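You operate a simulated robot arm through the tools that you are given. There is no shell and no other tool. Be economical: measure what you need, move in short steps, check, and stop when the job is done.

You are at the controls of a simulated robot arm. One attempt, no reset.

TASK
Make a hole in the white pot with the dibber and sow some leek seed in it.
Fine: dibber back in its hole, seed jar back. Set down upright: what you pick out.

Only the result counts: the job must be done as asked and must still hold three seconds after the hand-in. Knocking over, shifting, dropping, spilling or breaking anything else fails it.

THE ROBOT
A 7-joint arm with a two-finger parallel gripper, fixed in place. Base frame: the origin is at the foot of the arm, x ahead of it, y to its left, z up; the work surface is at about z = 0. Units: m, degrees, N and s.
With the tool pointing down near the work surface it reaches from about 0.24 to 0.62 m from the base axis. Its first joint turns from -66.0 to 66.0 degrees. Payload 2.6 kg.
The tool frame sits at the grasp point between the pads (the TCP): z along the fingers, y along the line on which they close. The tips reach 0.03 m beyond it. The gripper opens to 0.094 m. The fingers are 0.028 m wide and 0.01 m thick; the gripper's body (0.05 by 0.096 m) begins 0.055 m behind the TCP.
Orientation is that of the tool frame in the base frame, as [roll, pitch, yaw] about the fixed x, y, z axes, in that order (R = Rz(yaw) Ry(pitch) Rx(roll)). With the fingers straight down and closing along the base's y, the tool's x points along the base's -x, its y along +y and its z along -z.

THE INTERFACE
- The arm moves only by the tool drive_tool. Its argument "increments" is a list of rows, each a list of 3 entries, a list of its own where there are three numbers: the shift along the base's x, y, z in units of 200 mm (1.0 is 200 mm), then the turn, a rotation vector about the base's x, y, z in units of 45 degrees (1.0 is 45 degrees), then the gripper command, from -1 (shut) to 1 (fully open), values between in proportion. In form: [[[tx, ty, tz], [rx, ry, rz], fingers], ...]. A call has 1 to 8 rows; each row is the pose to reach, as a shift and turn from the pose commanded when the call began. A call with a number of a shift or a turn outside -1 to 1 is refused whole. Rows are played at 5 a second. More than 0.05 m and 8.6 degrees between two rows, or a gripper value outside its range, and nothing of the call is played. A pose out of reach is approached as far as the arm can. The call stops where the force on the tool passes 70 N (or 10 N more than at its start, if that is more) or the arm is blocked; 0.2 s more then pass. The fingers move at their own pace (about 0.072 m/s each) and stop on an object; they squeeze with about 40 N. The grip force told is the motor's: it shows also when the fingers shut on nothing. Time passes only in rows, and 0.2 s behind the last, so rows that repeat a pose let the fingers close. The reply holds the time, the measured pose of the TCP, the force on the tool along the base axes, the opening and the grip force, in the units named above and with some noise, with the torque about the TCP (base axes, N m) and any sound that the robot's microphone picked up.
- Cameras (640 x 400 px; columns grow to the right, rows downward): "scene" is fixed at [0.0278, 0.4261, 0.5608]; the picture's right is [-0.84, -0.55, 0.00], its down [-0.32, 0.49, -0.81] and it looks along [0.44, -0.67, -0.59] (base axes); focal length 311 px, centre (320, 200). "wrist" rides on the gripper at [0.076, 0.014, -0.102] in the tool frame; the picture's right is [-0.18, 0.98, 0.00], its down [-0.75, -0.14, -0.64] and it looks along [-0.63, -0.12, 0.77] (tool axes); focal length 243 px, centre (320, 200). There is no depth. A picture from a camera that has moved, and an enlarged one, comes with that camera's place and axes in the base frame and with its lens.
- grab_frame(camera): a new picture of that camera. No time passes.
- zoom(camera, box): a new picture of the part [left, top, right, bottom] of that camera's present view, enlarged. No time passes.
- job_done(): hands the job in; it is judged then, once.

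Go step by step. Nothing tells you positions but the pictures and the camera data: compare them with the known pose of the tool, close in by small moves and look again before you grip or let go. The budget is 120 turns and 68 pictures, counting those below and the enlarged ones. Unless the task says otherwise, let go and move clear before handing in, and close with one line.

The tools are called after "Request:" as a command line: name --argument value ..., lists and objects as JSON in quotes. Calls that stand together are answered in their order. drive_tool: Moves the arm, as the interface text tells. Its arguments: {"type":"object","properties":{"increments":{"type":"array"}},"required":["increments"]} The other tools are called the same way: grab_frame (camera) takes a picture; zoom (camera, box) takes an enlarged picture of a part of a camera's view; job_done () hands the job in.

At the start:

```text
time: 0.0
tool_pos: [0.3408, 0.1037, 0.3384]
ee_rot: [179.9, 0.0, -180.0]
ft_force: [-0.1, -0.8, 0.3]
wrist_torque: [-0.01, -0.02, -0.02]
grip_width: 0.0941
gripper_force: 0.1
```

scene: 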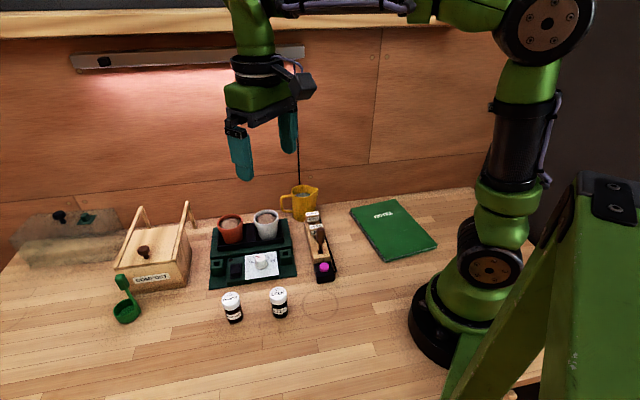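
wrist: 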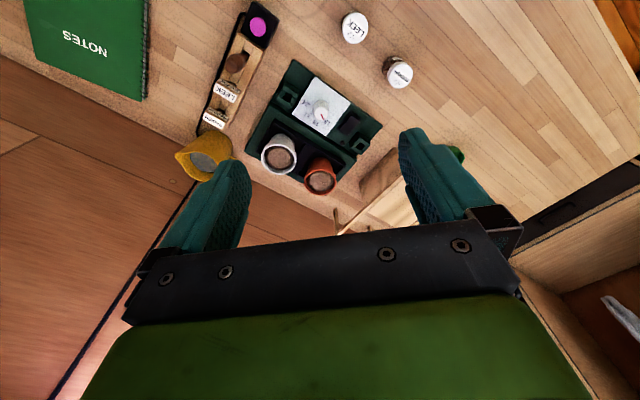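

I see a tray with a terracotta and a white pot, a rack with the dibber and labels, two seed jars, a compost box and a scoop. I'll zoom in for detail first.

Request:
zoom --camera "scene" --box '[200, 180, 350, 335]'

Request:
zoom --camera "wrist" --box '[180, 0, 440, 200]'

Request:
zoom --camera "scene" --box '[210, 280, 300, 330]'

Request:
zoom --camera "scene" --box '[280, 175, 350, 290]'

```text
2.58 times, centred on (275, 258) of scene
camera zoom: at [0.0278, 0.4261, 0.5608], right [-0.84, -0.55, 0.0], down [-0.32, 0.49, -0.81], along [0.44, -0.67, -0.59], focal length 803 px, centre (436, 52)
```

zoom: 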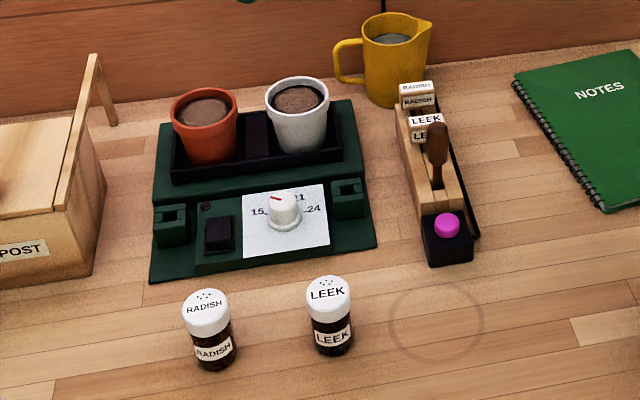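

```text
2.00 times, centred on (310, 100) of wrist
camera zoom: at [0.2647, 0.1163, 0.4415], right [0.18, 0.98, 0.0], down [0.75, -0.14, 0.64], along [0.63, -0.12, -0.77], focal length 485 px, centre (340, 400)
```

zoom: 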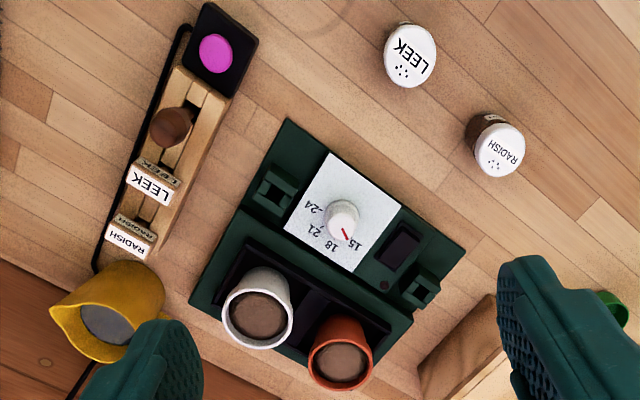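

```text
7.11 times, centred on (255, 305) of scene
camera zoom: at [0.0278, 0.4261, 0.5608], right [-0.84, -0.55, 0.0], down [-0.32, 0.49, -0.81], along [0.44, -0.67, -0.59], focal length 2214 px, centre (782, -547)
```

zoom: 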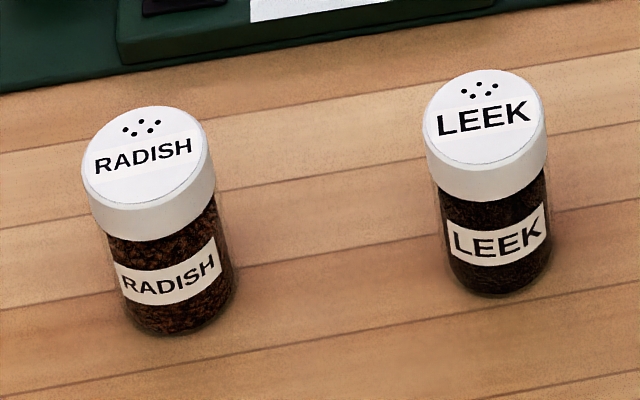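

```text
3.48 times, centred on (315, 232) of scene
camera zoom: at [0.0278, 0.4261, 0.5608], right [-0.84, -0.55, 0.0], down [-0.32, 0.49, -0.81], along [0.44, -0.67, -0.59], focal length 1083 px, centre (337, 87)
```

zoom: 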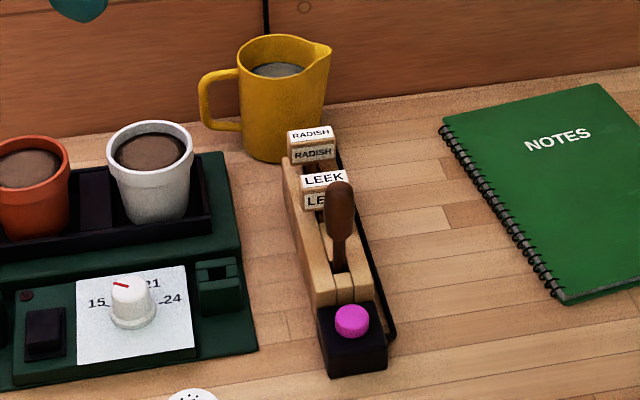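

I take the leek jar to be near (0.298, 0.163), the dibber top near (0.31, 0.0, 0.10) and the white pot near (0.433, 0.027). I'll move above the rack with the tool turned 45 degrees to see it better.

Request:
drive_tool --increments '[[[-0.03, -0.1, -0.05], [0, 0, -0.17], 1], [[-0.06, -0.2, -0.1], [0, 0, -0.34], 1], [[-0.1, -0.3, -0.15], [0, 0, -0.5], 1], [[-0.13, -0.4, -0.2], [0, 0, -0.67], 1], [[-0.17, -0.48, -0.25], [0, 0, -0.84], 1], [[-0.2, -0.52, -0.3], [0, 0, -1], 1]]'

Request:
grab_frame --camera "wrist"

```text
time: 1.4
tool_pos: [0.3002, -0.0011, 0.278]
ee_rot: [-180.0, 0.0, 134.8]
ft_force: [0.2, -0.1, -0.5]
wrist_torque: [-0.03, 0.0, 0.01]
grip_width: 0.094
gripper_force: 0.0
```

```text
61 pictures are left
camera wrist: at [0.2561, 0.0606, 0.3819], right [0.83, 0.56, 0.0], down [0.43, -0.63, 0.64], along [0.36, -0.53, -0.77], focal length 243 px, centre (320, 200)
```

wrist: 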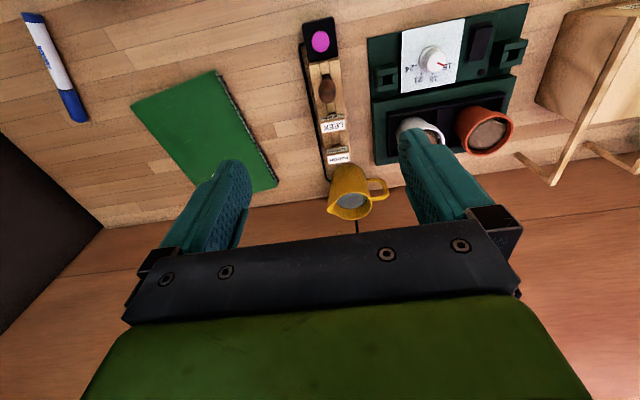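

Request:
zoom --camera "wrist" --box '[270, 0, 430, 200]'

Request:
zoom --camera "wrist" --box '[290, 10, 360, 120]'

Request:
zoom --camera "scene" --box '[300, 205, 345, 290]'

```text
2.00 times, centred on (350, 100) of wrist
camera zoom: at [0.2561, 0.0606, 0.3819], right [0.83, 0.56, 0.0], down [0.43, -0.63, 0.64], along [0.36, -0.53, -0.77], focal length 485 px, centre (260, 400)
```

zoom: 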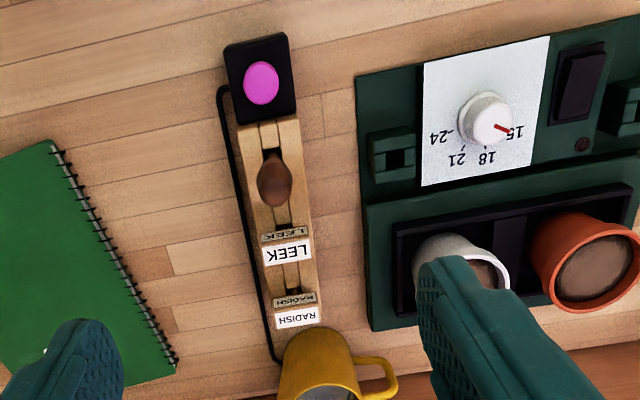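

```text
3.64 times, centred on (325, 65) of wrist
camera zoom: at [0.2561, 0.0606, 0.3819], right [0.83, 0.56, 0.0], down [0.43, -0.63, 0.64], along [0.36, -0.53, -0.77], focal length 882 px, centre (302, 691)
```

zoom: 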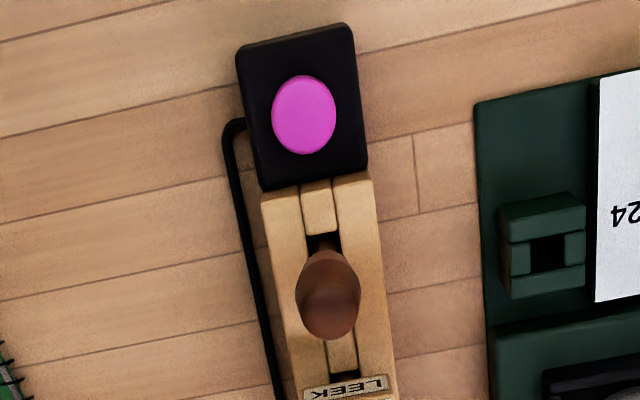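

```text
4.71 times, centred on (322, 248) of scene
camera zoom: at [0.0278, 0.4261, 0.5608], right [-0.84, -0.55, 0.0], down [-0.32, 0.49, -0.81], along [0.44, -0.67, -0.59], focal length 1465 px, centre (308, -24)
```

zoom: 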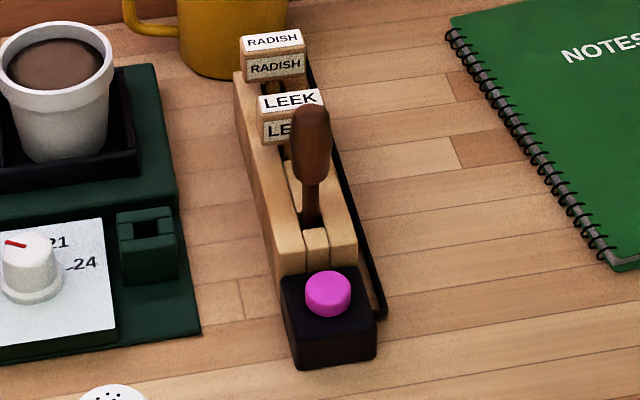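

The magenta button appears to be a lamp switch on a cord, so I'll leave it alone. The dibber stands at about (0.307, -0.002) with its handle top at z ≈ 0.103, so I'll lower over it half open and stop above.

Request:
drive_tool --increments '[[[0.034, -0.005, -0.2], [0, 0, 0], 0], [[0.034, -0.005, -0.4], [0, 0, 0], 0], [[0.034, -0.005, -0.6], [0, 0, 0], 0], [[0.034, -0.005, -0.7], [0, 0, 0], 0]]'

Request:
grab_frame --camera "wrist"

Request:
zoom --camera "scene" --box '[260, 150, 380, 290]'

```text
time: 2.4
tool_pos: [0.3074, -0.0026, 0.1361]
ee_rot: [180.0, 0.0, 135.0]
ft_force: [0.8, 0.2, -0.4]
wrist_torque: [-0.01, 0.04, 0.01]
grip_width: 0.047
gripper_force: 0.1
```

```text
57 pictures are left
camera wrist: at [0.2642, 0.061, 0.2399], right [0.83, 0.56, 0.0], down [0.43, -0.63, 0.64], along [0.36, -0.53, -0.77], focal length 243 px, centre (320, 200)
```

wrist: 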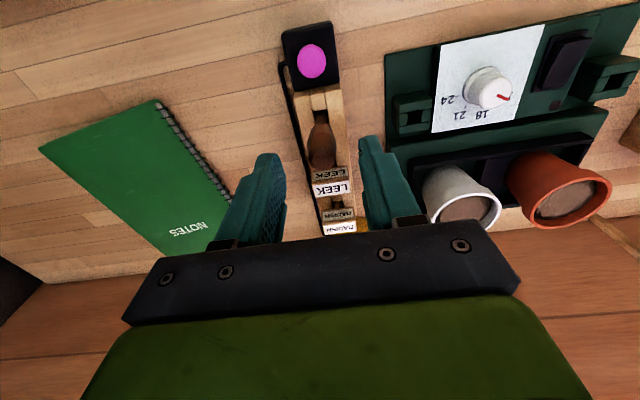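

```text
2.86 times, centred on (320, 220) of scene
camera zoom: at [0.0278, 0.4261, 0.5608], right [-0.84, -0.55, 0.0], down [-0.32, 0.49, -0.81], along [0.44, -0.67, -0.59], focal length 890 px, centre (320, 143)
```

zoom: 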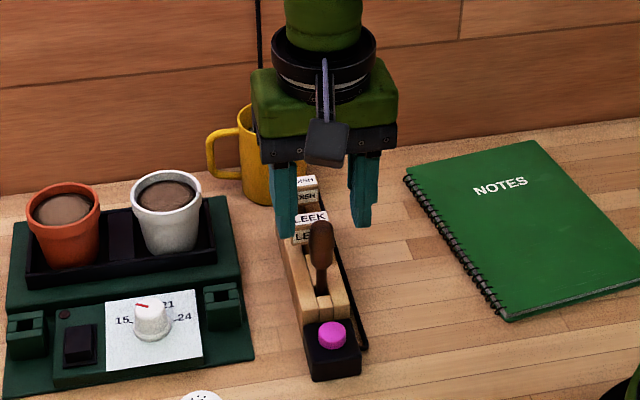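

The handle sits centred between the fingers. I'll go down to z ≈ 0.09 and close.

Request:
drive_tool --increments '[[[0.005, -0.004, -0.12], [0, 0, 0], 0], [[0.005, -0.004, -0.23], [0, 0, 0], 0], [[0.005, -0.004, -0.23], [0, 0, 0], -1], [[0.005, -0.004, -0.23], [0, 0, 0], -1], [[0.005, -0.004, -0.23], [0, 0, 0], -1]]'

Request:
zoom --camera "scene" --box '[260, 150, 380, 290]'

```text
time: 3.6
tool_pos: [0.3095, -0.0042, 0.0918]
ee_rot: [-180.0, 0.0, 135.0]
ft_force: [1.0, 0.2, -0.4]
wrist_torque: [0.1, -0.08, 0.01]
grip_width: 0.0172
gripper_force: 39.9
```

```text
2.86 times, centred on (320, 220) of scene
camera zoom: at [0.0278, 0.4261, 0.5608], right [-0.84, -0.55, 0.0], down [-0.32, 0.49, -0.81], along [0.44, -0.67, -0.59], focal length 890 px, centre (320, 143)
```

zoom: 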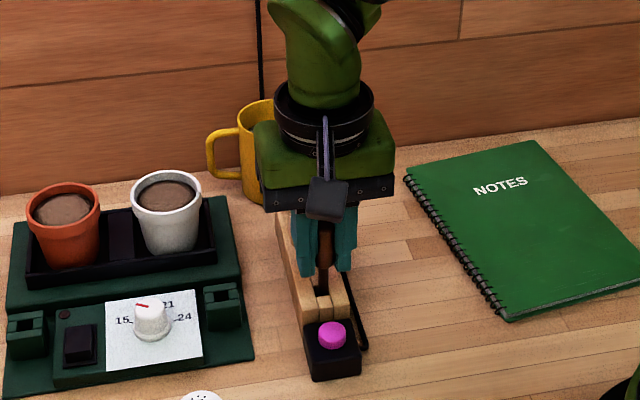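

I've gripped the handle at 17 mm width, at pose (0.3095, -0.0042, 0.0918). I'll lift straight up.

Request:
drive_tool --increments '[[[0, 0, 0.1], [0, 0, 0], -1], [[0, 0, 0.25], [0, 0, 0], -1], [[0, 0, 0.45], [0, 0, 0], -1], [[0, 0, 0.65], [0, 0, 0], -1], [[0, 0, 0.65], [0, 0, 0], -1]]'

Request:
zoom --camera "scene" --box '[200, 100, 380, 300]'

Request:
grab_frame --camera "wrist"

```text
time: 4.8
tool_pos: [0.3087, -0.0042, 0.224]
ee_rot: [179.9, -0.1, 135.0]
ft_force: [-0.1, 0.3, 0.1]
wrist_torque: [-0.02, 0.0, 0.01]
grip_width: 0.0172
gripper_force: 40.4
```

```text
2.00 times, centred on (290, 200) of scene
camera zoom: at [0.0278, 0.4261, 0.5608], right [-0.84, -0.55, 0.0], down [-0.32, 0.49, -0.81], along [0.44, -0.67, -0.59], focal length 623 px, centre (380, 200)
```

zoom: 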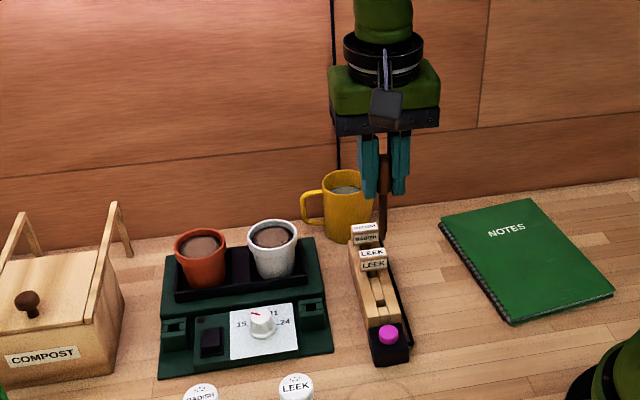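

```text
53 pictures are left
camera wrist: at [0.2645, 0.0592, 0.3264], right [0.82, 0.57, 0.0], down [0.43, -0.63, 0.64], along [0.36, -0.53, -0.77], focal length 243 px, centre (320, 200)
```

wrist: 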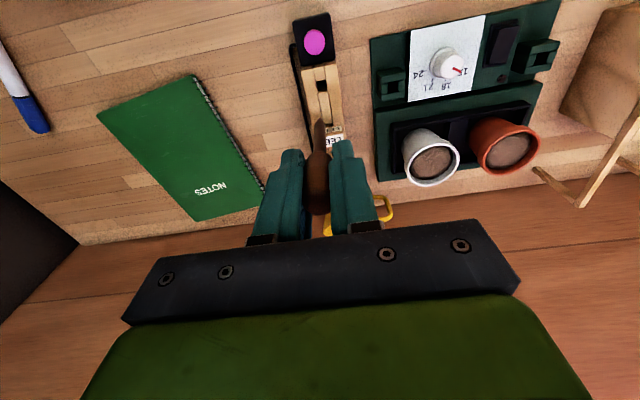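

The dibber hangs straight, with its tip about 0.093 below the TCP. I'll carry it above the white pot at roughly (0.435, 0.023) and check.

Request:
drive_tool --increments '[[[0.05, 0.02, 0.13], [0, 0, 0], -1], [[0.25, 0.06, 0.13], [0, 0, 0], -1], [[0.45, 0.1, 0.13], [0, 0, 0], -1], [[0.63, 0.135, 0.13], [0, 0, 0], -1], [[0.63, 0.135, 0.05], [0, 0, 0], -1]]'

Request:
zoom --camera "scene" --box '[200, 130, 320, 270]'

Request:
zoom --camera "wrist" --box '[240, 40, 440, 240]'

```text
time: 6.0
tool_pos: [0.4342, 0.0235, 0.2322]
ee_rot: [180.0, 0.0, 135.0]
ft_force: [1.2, 0.5, -0.3]
wrist_torque: [0.0, 0.0, 0.01]
grip_width: 0.017
gripper_force: 40.6
```

```text
2.86 times, centred on (260, 200) of scene
camera zoom: at [0.0278, 0.4261, 0.5608], right [-0.84, -0.55, 0.0], down [-0.32, 0.49, -0.81], along [0.44, -0.67, -0.59], focal length 890 px, centre (491, 200)
```

zoom: 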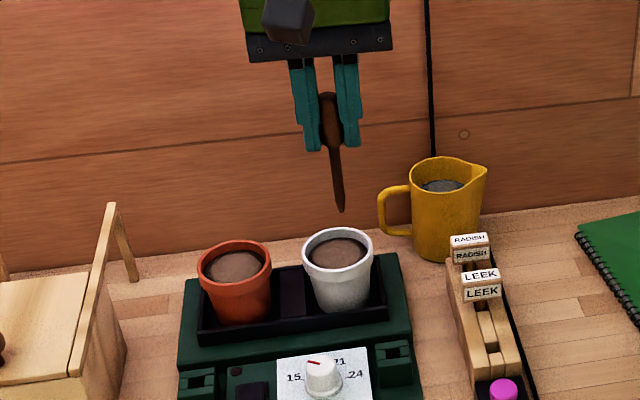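

```text
2.00 times, centred on (340, 140) of wrist
camera zoom: at [0.3907, 0.0875, 0.3357], right [0.82, 0.57, 0.0], down [0.43, -0.63, 0.64], along [0.36, -0.53, -0.77], focal length 485 px, centre (280, 320)
```

zoom: 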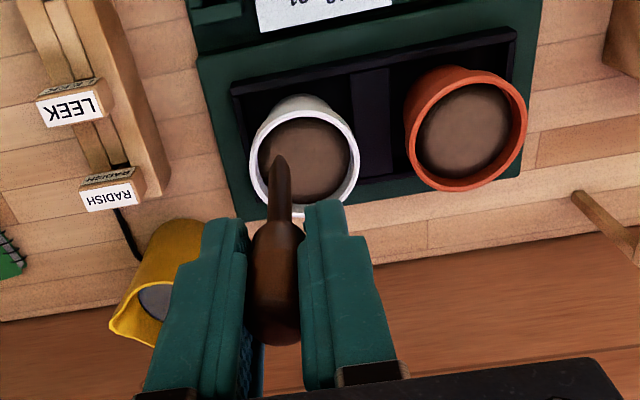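

Both cameras now agree on the pot centre at about (0.455, 0.012), with the rim at z ≈ 0.08. I'll shift over it and lower to just above the soil.

Request:
drive_tool --increments '[[[0.104, -0.055, 0], [0, 0, 0], -1], [[0.104, -0.055, -0.15], [0, 0, 0], -1], [[0.104, -0.055, -0.2], [0, 0, 0], -1]]'

Request:
zoom --camera "scene" --box '[200, 130, 320, 270]'

Request:
zoom --camera "wrist" --box '[240, 40, 440, 240]'

```text
time: 6.8
tool_pos: [0.455, 0.0136, 0.1925]
ee_rot: [-179.9, 0.0, 135.0]
ft_force: [0.1, -0.2, -0.4]
wrist_torque: [0.02, 0.01, -0.02]
grip_width: 0.0172
gripper_force: 40.2
```

```text
2.86 times, centred on (260, 200) of scene
camera zoom: at [0.0278, 0.4261, 0.5608], right [-0.84, -0.55, 0.0], down [-0.32, 0.49, -0.81], along [0.44, -0.67, -0.59], focal length 890 px, centre (491, 200)
```

zoom: 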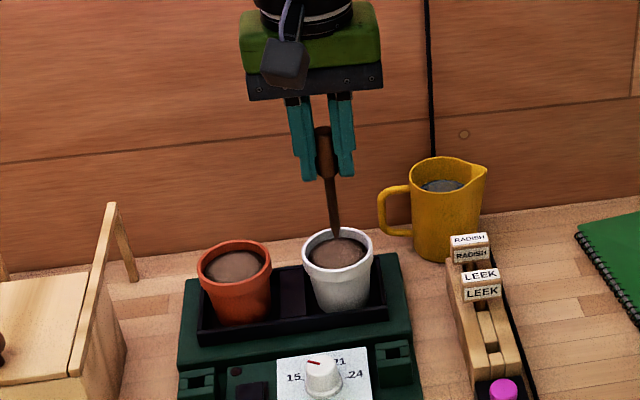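

```text
2.00 times, centred on (340, 140) of wrist
camera zoom: at [0.4109, 0.0768, 0.2953], right [0.83, 0.56, 0.0], down [0.43, -0.63, 0.64], along [0.36, -0.53, -0.77], focal length 485 px, centre (280, 320)
```

zoom: 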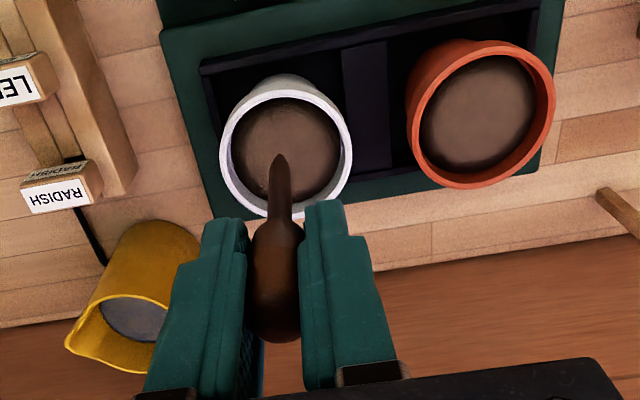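

The soil centre works out to (0.460, 0.0095, 0.072), so I'll correct by (+5, -4) mm and press in slowly.

Request:
drive_tool --increments '[[[0.025, -0.02, 0], [0, 0, 0], -1], [[0.025, -0.02, -0.08], [0, 0, 0], -1], [[0.025, -0.02, -0.13], [0, 0, 0], -1], [[0.025, -0.02, -0.17], [0, 0, 0], -1], [[0.025, -0.02, -0.21], [0, 0, 0], -1]]'

Request:
zoom --camera "scene" --box '[200, 130, 320, 270]'

```text
time: 8.0
tool_pos: [0.4596, 0.0095, 0.1494]
ee_rot: [180.0, 0.0, 135.0]
ft_force: [-0.3, 0.7, -0.6]
wrist_torque: [0.0, -0.02, 0.03]
grip_width: 0.0175
gripper_force: 40.4
```

```text
2.86 times, centred on (260, 200) of scene
camera zoom: at [0.0278, 0.4261, 0.5608], right [-0.84, -0.55, 0.0], down [-0.32, 0.49, -0.81], along [0.44, -0.67, -0.59], focal length 890 px, centre (491, 200)
```

zoom: 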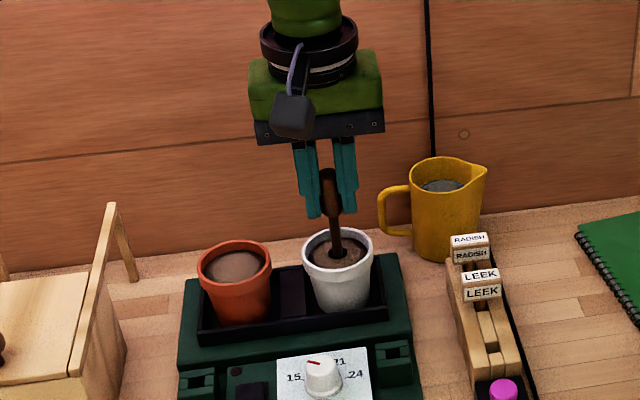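

The dibber is entering the soil at the centre without resistance. I'll press about 16 mm deeper, then withdraw.

Request:
drive_tool --increments '[[[0, 0, -0.04], [0, 0, 0], -1], [[0, 0, -0.08], [0, 0, 0], -1], [[0, 0, -0.08], [0, 0, 0], -1]]'

Request:
zoom --camera "scene" --box '[220, 160, 300, 260]'

```text
time: 8.8
tool_pos: [0.4608, 0.0085, 0.1341]
ee_rot: [180.0, 0.1, 135.0]
ft_force: [0.4, -0.2, 0.7]
wrist_torque: [0.04, 0.0, 0.01]
grip_width: 0.0166
gripper_force: 40.3
```

```text
4.00 times, centred on (260, 210) of scene
camera zoom: at [0.0278, 0.4261, 0.5608], right [-0.84, -0.55, 0.0], down [-0.32, 0.49, -0.81], along [0.44, -0.67, -0.59], focal length 1245 px, centre (560, 160)
```

zoom: 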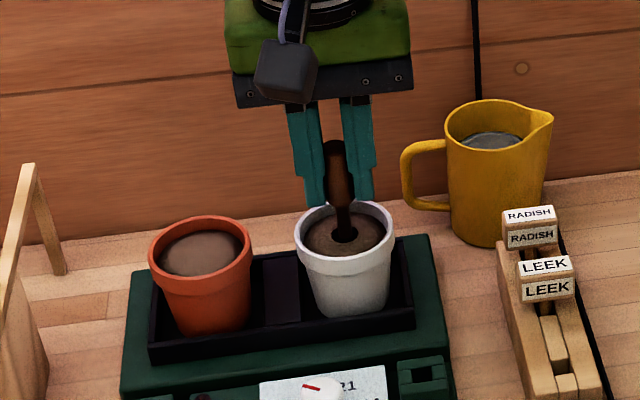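

The dibber is about 3 cm into the soil and a hole is visible around it. I'll withdraw straight up and look.

Request:
drive_tool --increments '[[[0, 0, 0.1], [0, 0, 0], -1], [[0, 0, 0.25], [0, 0, 0], -1], [[0, 0, 0.4], [0, 0, 0], -1], [[0, 0, 0.58], [0, 0, 0], -1]]'

Request:
zoom --camera "scene" --box '[220, 160, 300, 260]'

Request:
zoom --camera "wrist" --box '[240, 40, 440, 240]'

```text
time: 9.8
tool_pos: [0.46, 0.0091, 0.2489]
ee_rot: [180.0, -0.1, 135.0]
ft_force: [0.2, 0.9, -0.1]
wrist_torque: [-0.01, 0.02, -0.02]
grip_width: 0.0166
gripper_force: 40.4
```

```text
4.00 times, centred on (260, 210) of scene
camera zoom: at [0.0278, 0.4261, 0.5608], right [-0.84, -0.55, 0.0], down [-0.32, 0.49, -0.81], along [0.44, -0.67, -0.59], focal length 1245 px, centre (560, 160)
```

zoom: 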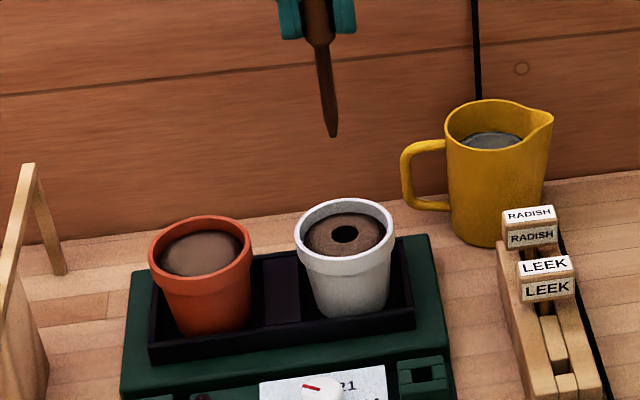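

```text
2.00 times, centred on (340, 140) of wrist
camera zoom: at [0.4154, 0.0726, 0.3525], right [0.83, 0.56, 0.0], down [0.43, -0.63, 0.64], along [0.36, -0.53, -0.77], focal length 485 px, centre (280, 320)
```

zoom: 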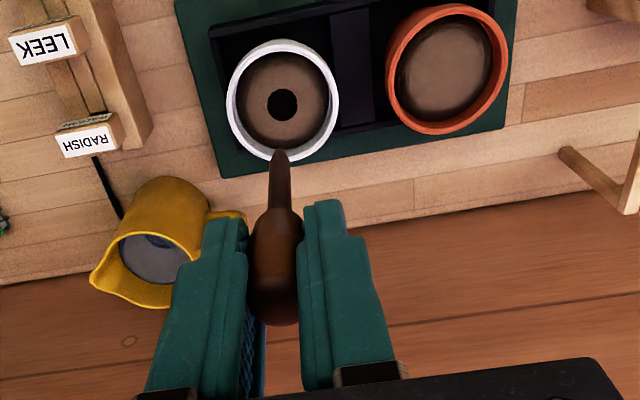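

There's a neat hole at the centre. Next I'll take the dibber back over its slot at (0.3095, -0.0042).

Request:
drive_tool --increments '[[[-0.2, -0.02, 0], [0, 0, 0], -1], [[-0.4, -0.04, 0], [0, 0, 0], -1], [[-0.6, -0.055, 0], [0, 0, 0], -1], [[-0.753, -0.067, 0], [0, 0, 0], -1], [[-0.753, -0.067, -0.2], [0, 0, 0], -1], [[-0.753, -0.067, -0.34], [0, 0, 0], -1], [[-0.753, -0.067, -0.34], [0, 0, 0], -1]]'

Request:
zoom --camera "scene" --box '[280, 160, 360, 290]'

Request:
zoom --camera "wrist" --box '[260, 20, 380, 170]'

```text
time: 11.4
tool_pos: [0.3081, -0.0023, 0.1805]
ee_rot: [-180.0, 0.0, 135.1]
ft_force: [0.4, 0.0, 0.8]
wrist_torque: [-0.02, -0.02, -0.01]
grip_width: 0.0165
gripper_force: 40.1
```

```text
3.08 times, centred on (320, 225) of scene
camera zoom: at [0.0278, 0.4261, 0.5608], right [-0.84, -0.55, 0.0], down [-0.32, 0.49, -0.81], along [0.44, -0.67, -0.59], focal length 958 px, centre (320, 123)
```

zoom: 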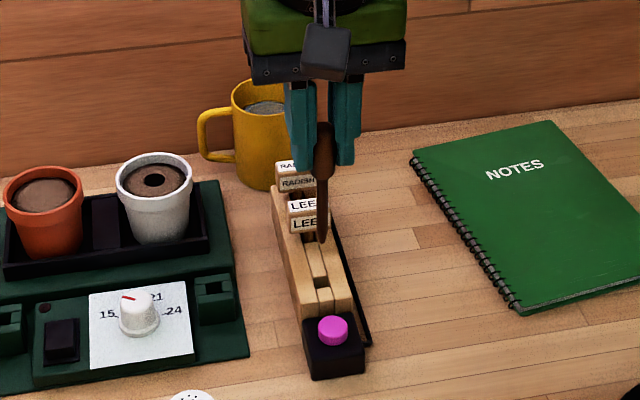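

```text
2.67 times, centred on (320, 95) of wrist
camera zoom: at [0.2656, 0.0603, 0.2852], right [0.83, 0.56, 0.0], down [0.43, -0.63, 0.64], along [0.36, -0.53, -0.77], focal length 647 px, centre (320, 480)
```

zoom: 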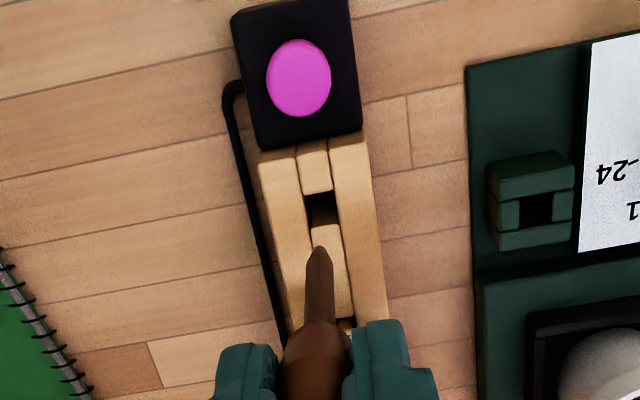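

By command bookkeeping I'm (+1.2, -1.4) mm off the pick pose and 0.09 m above it. I'll correct that and lower to just above the slot for a check.

Request:
drive_tool --increments '[[[-0.006, 0.007, -0.1], [0, 0, 0], -1], [[-0.006, 0.007, -0.2], [0, 0, 0], -1], [[-0.006, 0.007, -0.2], [0, 0, 0], -1]]'

Request:
zoom --camera "scene" --box '[290, 190, 350, 290]'

Request:
zoom --camera "wrist" --box '[260, 20, 380, 170]'

```text
time: 12.2
tool_pos: [0.3083, -0.0021, 0.1412]
ee_rot: [-180.0, 0.0, 135.0]
ft_force: [0.4, -0.4, -0.3]
wrist_torque: [0.01, 0.03, 0.02]
grip_width: 0.0166
gripper_force: 39.8
```

```text
4.00 times, centred on (320, 240) of scene
camera zoom: at [0.0278, 0.4261, 0.5608], right [-0.84, -0.55, 0.0], down [-0.32, 0.49, -0.81], along [0.44, -0.67, -0.59], focal length 1245 px, centre (320, 40)
```

zoom: 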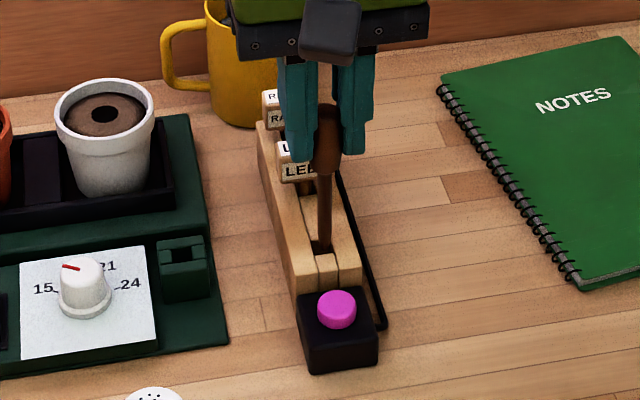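

```text
2.67 times, centred on (320, 95) of wrist
camera zoom: at [0.2641, 0.0606, 0.2452], right [0.83, 0.56, 0.0], down [0.43, -0.63, 0.64], along [0.36, -0.53, -0.77], focal length 647 px, centre (320, 480)
```

zoom: 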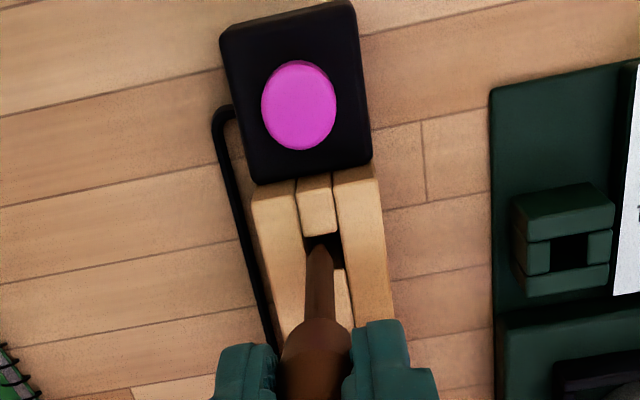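

The tip is at the opening and aligned. I'll lower gently into the hole.

Request:
drive_tool --increments '[[[0, 0, -0.04], [0, 0, 0], -1], [[0, 0, -0.08], [0, 0, 0], -1], [[0, 0, -0.12], [0, 0, 0], -1], [[0, 0, -0.16], [0, 0, 0], -1], [[0, 0, -0.2], [0, 0, 0], -1], [[0, 0, -0.23], [0, 0, 0], -1], [[0, 0, -0.245], [0, 0, 0], -1], [[0, 0, -0.245], [0, 0, 0], -1]]'

Request:
zoom --camera "scene" --box '[290, 190, 350, 290]'

```text
time: 14.0
tool_pos: [0.3086, -0.0038, 0.0913]
ee_rot: [179.9, 0.1, 135.0]
ft_force: [1.8, -1.9, 30.5]
wrist_torque: [-0.17, -0.13, 0.0]
grip_width: 0.017
gripper_force: 40.2
```

```text
4.00 times, centred on (320, 240) of scene
camera zoom: at [0.0277, 0.4261, 0.5608], right [-0.84, -0.55, 0.0], down [-0.32, 0.49, -0.81], along [0.44, -0.67, -0.59], focal length 1245 px, centre (320, 40)
```

zoom: 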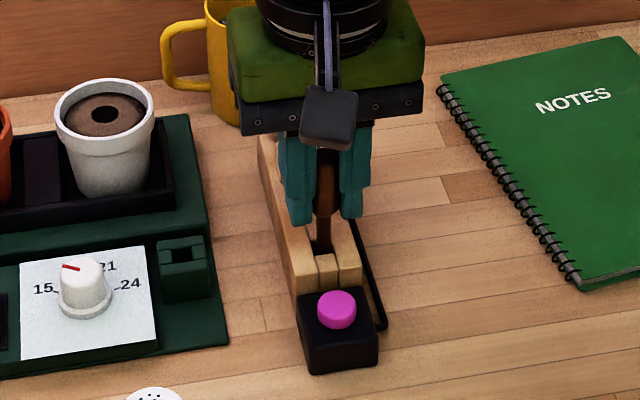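

The dibber is seated (30 N contact at the bottom). I'll ease off slightly, open halfway and rise.

Request:
drive_tool --increments '[[[0, 0, 0.003], [0, 0, 0], -1], [[0, 0, 0.003], [0, 0, 0], 0], [[0, 0, 0.003], [0, 0, 0], 0], [[0, 0, 0.15], [0, 0, 0], 0], [[0, 0, 0.35], [0, 0, 0], 0], [[0, 0, 0.55], [0, 0, 0], 0]]'

Request:
zoom --camera "scene" --box '[200, 180, 350, 335]'

```text
time: 15.4
tool_pos: [0.306, -0.0026, 0.2015]
ee_rot: [-180.0, 0.0, 135.0]
ft_force: [-0.7, 0.8, -0.2]
wrist_torque: [0.01, 0.0, -0.04]
grip_width: 0.0467
gripper_force: 0.1
```

```text
2.58 times, centred on (275, 258) of scene
camera zoom: at [0.0278, 0.4261, 0.5608], right [-0.84, -0.55, 0.0], down [-0.32, 0.49, -0.81], along [0.44, -0.67, -0.59], focal length 803 px, centre (436, 52)
```

zoom: 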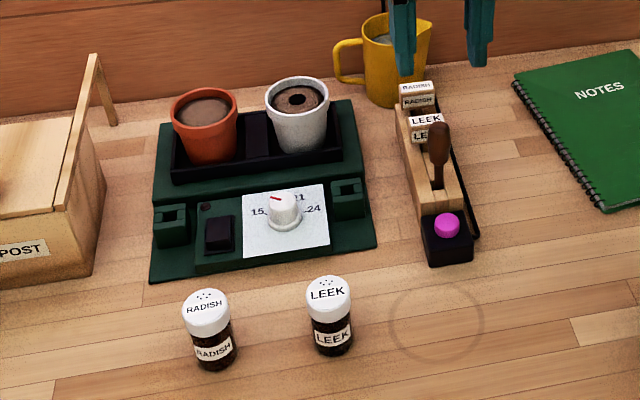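

The dibber is back and upright. To pour I must hold the jar from the side, so I'll go around to the +y side of the leek jar, yawing the tool to about +108 degrees with the camera side up when tilted.

Request:
drive_tool --increments '[[[0, 0.02, 0.1], [0, 0, 0.17], 0.2], [[-0.02, 0.12, 0.2], [0, 0, 0.34], 0.2], [[-0.04, 0.25, 0.3], [0, 0, 0.5], 0.2], [[-0.06, 0.38, 0.4], [0, 0, 0.67], 0.2], [[-0.08, 0.5, 0.4], [0, 0, 0.84], 0.2], [[-0.1, 0.65, 0.4], [0, 0, 1], 0.2]]'

Request:
drive_tool --increments '[[[-0.02, 0.1, 0], [0, 0, 0.17], 0.2], [[-0.04, 0.2, 0], [0, 0, 0.34], 0.2], [[-0.06, 0.3, 0], [0, 0, 0.5], 0.2], [[-0.08, 0.4, 0], [0, 0, 0.67], 0.2], [[-0.1, 0.5, 0], [0, 0, 0.84], 0.2], [[-0.1, 0.65, 0], [0, 0, 1], 0.2]]'

Request:
drive_tool --increments '[[[0, 0, 0], [0, 0, 0.17], 0.2], [[0, 0, 0], [0, 0, 0.34], 0.2], [[0, 0, 0], [0, 0, 0.5], 0.2], [[0, 0, 0], [0, 0, 0.67], 0.2], [[0, 0, 0], [0, 0, 0.84], 0.2], [[0, 0, 0], [0, 0, 1], 0.2]]'

```text
time: 16.8
tool_pos: [0.2882, 0.1291, 0.283]
ee_rot: [180.0, -0.1, -179.8]
ft_force: [-0.6, -0.6, -0.3]
wrist_torque: [0.01, -0.03, -0.04]
grip_width: 0.0562
gripper_force: 0.0
```

```text
time: 18.2
tool_pos: [0.2684, 0.2585, 0.2835]
ee_rot: [-180.0, 0.0, -134.9]
ft_force: [0.1, 0.0, 0.3]
wrist_torque: [0.02, 0.03, 0.04]
grip_width: 0.0563
gripper_force: 0.0
```

```text
time: 19.6
tool_pos: [0.2694, 0.257, 0.2838]
ee_rot: [180.0, -0.1, -89.9]
ft_force: [-0.6, -0.1, 0.0]
wrist_torque: [0.01, -0.02, -0.02]
grip_width: 0.0564
gripper_force: 0.1
```

The tool turns freely here. I'll yaw 18 degrees more, then tilt 45 degrees toward the jar.

Request:
drive_tool --increments '[[[0, 0, 0], [0, 0, 0.13], 0.2], [[0, 0, 0], [0, 0, 0.27], 0.2], [[0, 0, 0], [0, 0, 0.4], 0.2]]'

Request:
drive_tool --increments '[[[0, 0, 0], [-0.16, -0.052, 0], 0.2], [[0, 0, 0], [-0.32, -0.103, 0], 0.2], [[0, 0, 0], [-0.475, -0.155, 0], 0.2], [[0, 0, 0], [-0.635, -0.207, 0], 0.2], [[0, 0, 0], [-0.8, -0.26, 0], 0.2], [[0, 0, 0], [-0.95, -0.31, 0], 0.2]]'

Request:
grab_frame --camera "wrist"

Request:
grab_frame --camera "scene"

```text
time: 20.4
tool_pos: [0.2679, 0.2571, 0.2838]
ee_rot: [180.0, 0.0, -71.9]
ft_force: [0.2, -0.1, 0.4]
wrist_torque: [0.01, -0.02, 0.0]
grip_width: 0.0565
gripper_force: 0.1
```

```text
time: 21.8
tool_pos: [0.2692, 0.2566, 0.2829]
ee_rot: [-179.9, -45.0, -72.0]
ft_force: [0.1, -0.1, 0.5]
wrist_torque: [0.03, 0.0, 0.05]
grip_width: 0.0563
gripper_force: 0.0
```

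```text
38 pictures are left
camera wrist: at [0.2491, 0.2693, 0.4104], right [-0.97, -0.18, -0.13], down [-0.17, 0.98, -0.08], along [0.14, -0.06, -0.99], focal length 243 px, centre (320, 200)
```

wrist: 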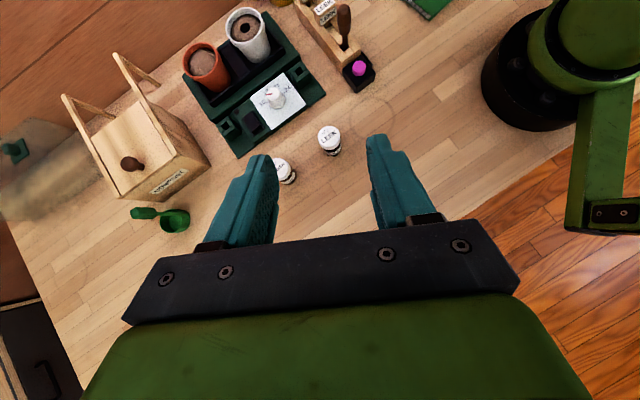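

```text
37 pictures are left
```

scene: 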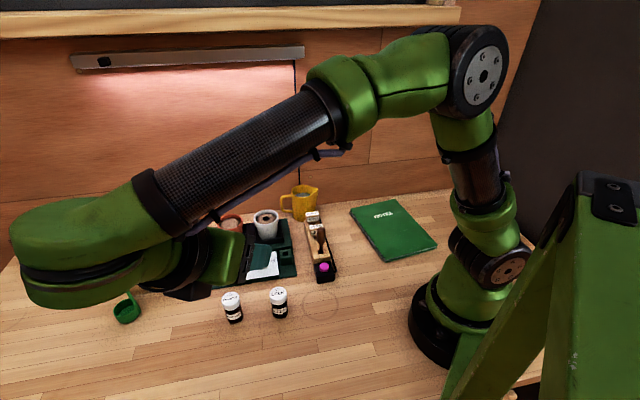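

Tilting works and the arm stays over clear table. I'll tilt to 65 degrees and descend on standoff behind the jar.

Request:
drive_tool --increments '[[[0, 0, -0.15], [-0.14, -0.046, 0], 0.2], [[0, 0, -0.3], [-0.28, -0.092, 0], 0.2], [[0, 0, -0.45], [-0.42, -0.138, 0], 0.2], [[0, 0, -0.65], [-0.42, -0.138, 0], 0.2], [[0, 0, -0.8], [-0.42, -0.138, 0], 0.2]]'

Request:
grab_frame --camera "wrist"

Request:
grab_frame --camera "scene"

```text
time: 23.0
tool_pos: [0.2653, 0.2583, 0.1227]
ee_rot: [-179.7, -65.0, -72.3]
ft_force: [-0.3, -0.6, -0.2]
wrist_torque: [0.01, 0.03, 0.01]
grip_width: 0.0565
gripper_force: 0.1
```

```text
36 pictures are left
camera wrist: at [0.2341, 0.3101, 0.236], right [-0.96, -0.23, -0.17], down [-0.14, 0.9, -0.41], along [0.25, -0.37, -0.9], focal length 243 px, centre (320, 200)
```

wrist: 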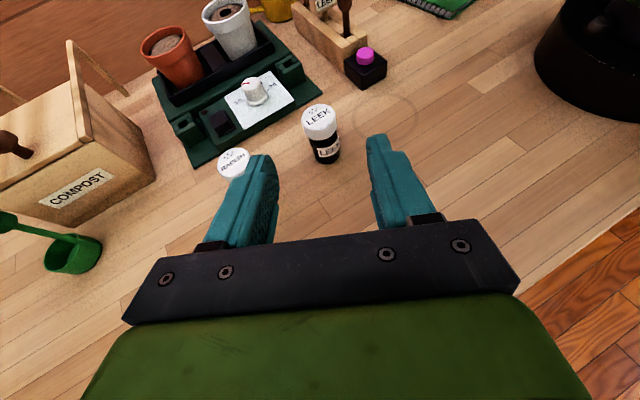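

```text
35 pictures are left
```

scene: 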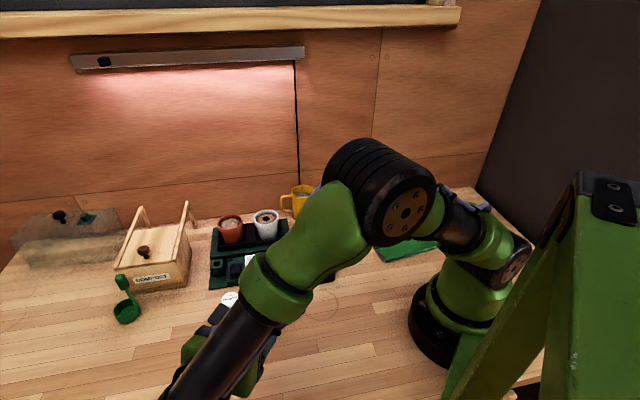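

The elbow swung to the side but is high and clear. The jar lies at about (0.300, 0.162), right ahead of the fingers, so I'll lower to z ≈ 0.033.

Request:
drive_tool --increments '[[[0.005, 0, -0.15], [0, 0, 0], 0.2], [[0.01, 0, -0.3], [0, 0, 0], 0.2], [[0.015, 0, -0.4], [0, 0, 0], 0.2], [[0.015, 0, -0.45], [0, 0, 0], 0.2], [[0.015, 0, -0.45], [0, 0, 0], 0.2]]'

Request:
grab_frame --camera "wrist"

Request:
grab_frame --camera "scene"

```text
time: 24.2
tool_pos: [0.2706, 0.2571, 0.0321]
ee_rot: [-179.7, -64.8, -72.2]
ft_force: [0.2, -0.1, 0.9]
wrist_torque: [0.0, 0.0, -0.02]
grip_width: 0.0565
gripper_force: 0.0
```

```text
34 pictures are left
camera wrist: at [0.2384, 0.3097, 0.1451], right [-0.96, -0.23, -0.17], down [-0.14, 0.9, -0.41], along [0.25, -0.37, -0.9], focal length 243 px, centre (320, 200)
```

wrist: 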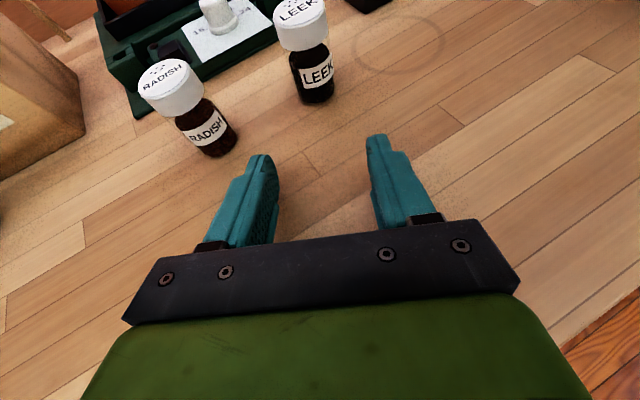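

```text
33 pictures are left
```

scene: 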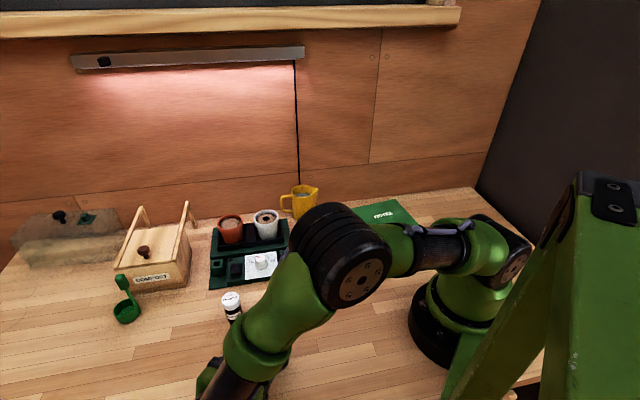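

The fingers are low and aligned with the leek jar about 0.1 m ahead. I'll advance around it and look before closing.

Request:
drive_tool --increments '[[[0.05, -0.15, 0], [0, 0, 0], 0.2], [[0.1, -0.3, 0], [0, 0, 0], 0.2], [[0.14, -0.4, 0], [0, 0, 0], 0.2], [[0.163, -0.476, 0], [0, 0, 0], 0.2], [[0.163, -0.476, 0], [0, 0, 0], 0.2]]'

Request:
grab_frame --camera "wrist"

```text
time: 25.4
tool_pos: [0.3043, 0.1614, 0.0354]
ee_rot: [-179.7, -64.7, -72.3]
ft_force: [0.0, 0.5, -0.3]
wrist_torque: [-0.01, -0.01, 0.05]
grip_width: 0.0562
gripper_force: 0.0
```

```text
32 pictures are left
camera wrist: at [0.2714, 0.214, 0.1477], right [-0.96, -0.23, -0.17], down [-0.14, 0.9, -0.41], along [0.25, -0.37, -0.9], focal length 243 px, centre (320, 200)
```

wrist: 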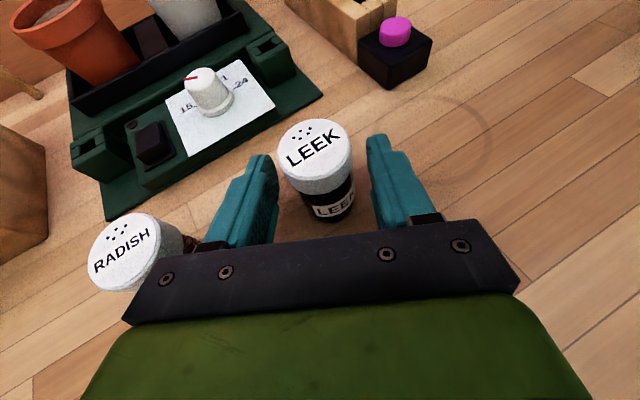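

The leek jar is centred between the pads, with the radish jar outside. I'll close the grip.

Request:
drive_tool --increments '[[[0, 0, 0], [0, 0, 0], -0.2], [[0, 0, 0], [0, 0, 0], -1], [[0, 0, 0], [0, 0, 0], -1], [[0, 0, 0], [0, 0, 0], -1]]'

Request:
grab_frame --camera "wrist"

```text
time: 26.4
tool_pos: [0.3035, 0.1615, 0.0347]
ee_rot: [-179.8, -64.9, -72.2]
ft_force: [-0.3, 0.2, 1.4]
wrist_torque: [-0.04, -0.03, 0.0]
grip_width: 0.035
gripper_force: 39.7
```

```text
31 pictures are left
camera wrist: at [0.2713, 0.2143, 0.1476], right [-0.96, -0.23, -0.17], down [-0.14, 0.9, -0.41], along [0.25, -0.37, -0.9], focal length 243 px, centre (320, 200)
```

wrist: 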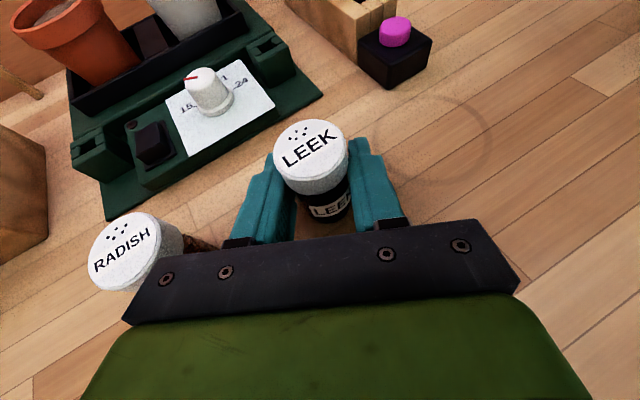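

The jar is gripped at 35 mm. I'll lift straight up.

Request:
drive_tool --increments '[[[0, 0, 0.1], [0, 0, 0], -1], [[0, 0, 0.25], [0, 0, 0], -1], [[0, 0, 0.45], [0, 0, 0], -1], [[0, 0, 0.65], [0, 0, 0], -1], [[0, 0, 0.85], [0, 0, 0], -1], [[0, 0, 1.0], [0, 0, 0], -1]]'

Request:
grab_frame --camera "scene"

```text
time: 27.8
tool_pos: [0.3043, 0.1624, 0.235]
ee_rot: [-179.9, -65.0, -72.0]
ft_force: [0.4, -0.5, -0.8]
wrist_torque: [0.01, 0.03, -0.01]
grip_width: 0.0349
gripper_force: 39.8
```

```text
30 pictures are left
```

scene: 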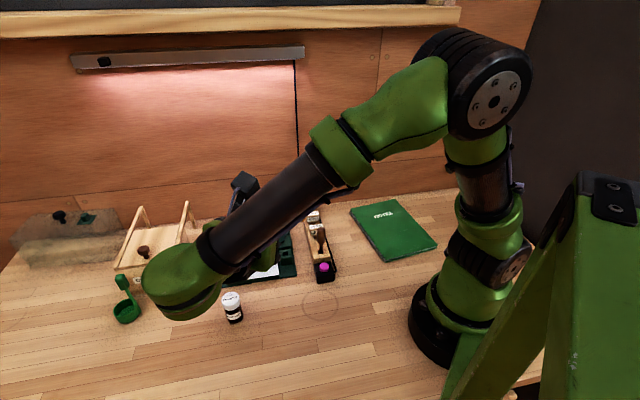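

The jar is up and held firm. I'll partly untilt the tool (jar leaning 35 degrees, lid still high), then yaw back to the natural heading while carrying it toward the pot.

Request:
drive_tool --increments '[[[0, 0, 0.03], [0.148, 0.048, 0], -1], [[0, 0, 0.06], [0.296, 0.096, 0], -1], [[0, 0, 0.1], [0.443, 0.145, 0], -1], [[0, 0, 0.1], [0.591, 0.193, 0], -1], [[0, 0, 0.1], [0.739, 0.241, 0], -1]]'

Request:
drive_tool --increments '[[[0.06, -0.05, 0], [0, 0, -0.16], -1], [[0.12, -0.1, 0], [0, 0, -0.32], -1], [[0.18, -0.15, 0], [0, 0, -0.48], -1], [[0.24, -0.2, 0], [0, 0, -0.64], -1], [[0.297, -0.255, 0], [0, 0, -0.8], -1]]'

Request:
drive_tool --increments '[[[0.06, -0.05, 0], [0, 0, -0.16], -1], [[0.12, -0.1, 0], [0, 0, -0.32], -1], [[0.18, -0.15, 0], [0, 0, -0.48], -1], [[0.24, -0.2, 0], [0, 0, -0.64], -1], [[0.297, -0.255, 0], [0, 0, -0.8], -1]]'

Request:
grab_frame --camera "scene"

```text
time: 29.0
tool_pos: [0.305, 0.1622, 0.2541]
ee_rot: [-179.9, -29.8, -72.0]
ft_force: [-0.4, -0.8, -0.2]
wrist_torque: [-0.02, 0.0, -0.02]
grip_width: 0.0353
gripper_force: 40.3
```

```text
time: 30.2
tool_pos: [0.3616, 0.1092, 0.2527]
ee_rot: [-179.9, -29.9, -108.3]
ft_force: [-0.7, 0.0, -0.2]
wrist_torque: [0.02, 0.03, 0.02]
grip_width: 0.0349
gripper_force: 40.4
```

```text
time: 31.4
tool_pos: [0.423, 0.0603, 0.2526]
ee_rot: [-179.8, -29.8, -144.2]
ft_force: [-0.7, -0.7, -0.8]
wrist_torque: [-0.02, 0.0, -0.02]
grip_width: 0.035
gripper_force: 40.1
```

```text
29 pictures are left
```

scene: 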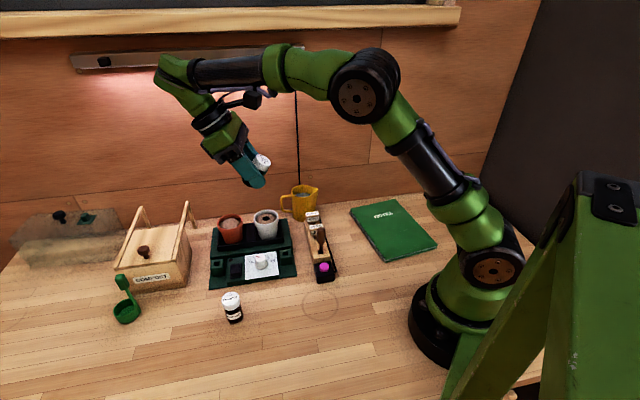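

The jar is held well and everything stands undisturbed. To keep the wrist away from the wall I'll untilt another 15 degrees, then finish the yaw and reach the pot.

Request:
drive_tool --increments '[[[0, 0, 0], [0.098, -0.135, 0], -1], [[0, 0, 0], [0.196, -0.27, 0], -1]]'

Request:
drive_tool --increments '[[[0.06, -0.05, 0], [0, 0, -0.16], -1], [[0.12, -0.1, 0], [0, 0, -0.32], -1], [[0.18, -0.15, 0], [0, 0, -0.48], -1], [[0.24, -0.2, 0], [0, 0, -0.64], -1], [[0.295, -0.252, 0], [0, 0, -0.8], -1]]'

Request:
grab_frame --camera "scene"

Request:
grab_frame --camera "wrist"

```text
time: 32.0
tool_pos: [0.4231, 0.0597, 0.2532]
ee_rot: [-179.9, -14.7, -144.0]
ft_force: [0.1, 0.3, -0.8]
wrist_torque: [0.0, 0.02, -0.02]
grip_width: 0.0348
gripper_force: 39.8
```

```text
time: 33.2
tool_pos: [0.4823, 0.0094, 0.2526]
ee_rot: [-179.8, -15.0, 179.9]
ft_force: [0.8, 0.1, -0.2]
wrist_torque: [0.02, -0.02, -0.01]
grip_width: 0.0348
gripper_force: 39.7
```

```text
28 pictures are left
```

scene: 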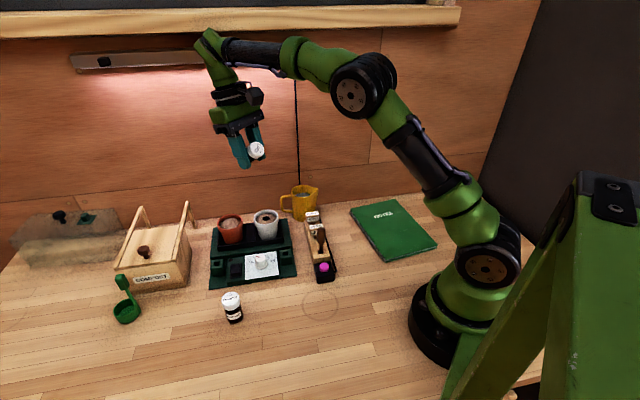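

```text
27 pictures are left
camera wrist: at [0.4355, 0.0239, 0.3721], right [0.18, 0.98, -0.05], down [0.89, -0.14, 0.43], along [0.41, -0.12, -0.9], focal length 243 px, centre (320, 200)
```

wrist: 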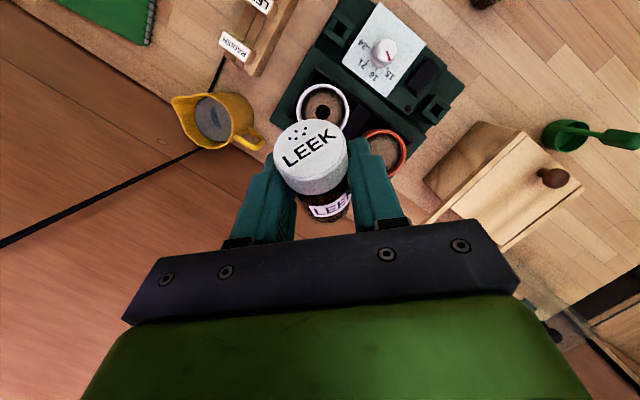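

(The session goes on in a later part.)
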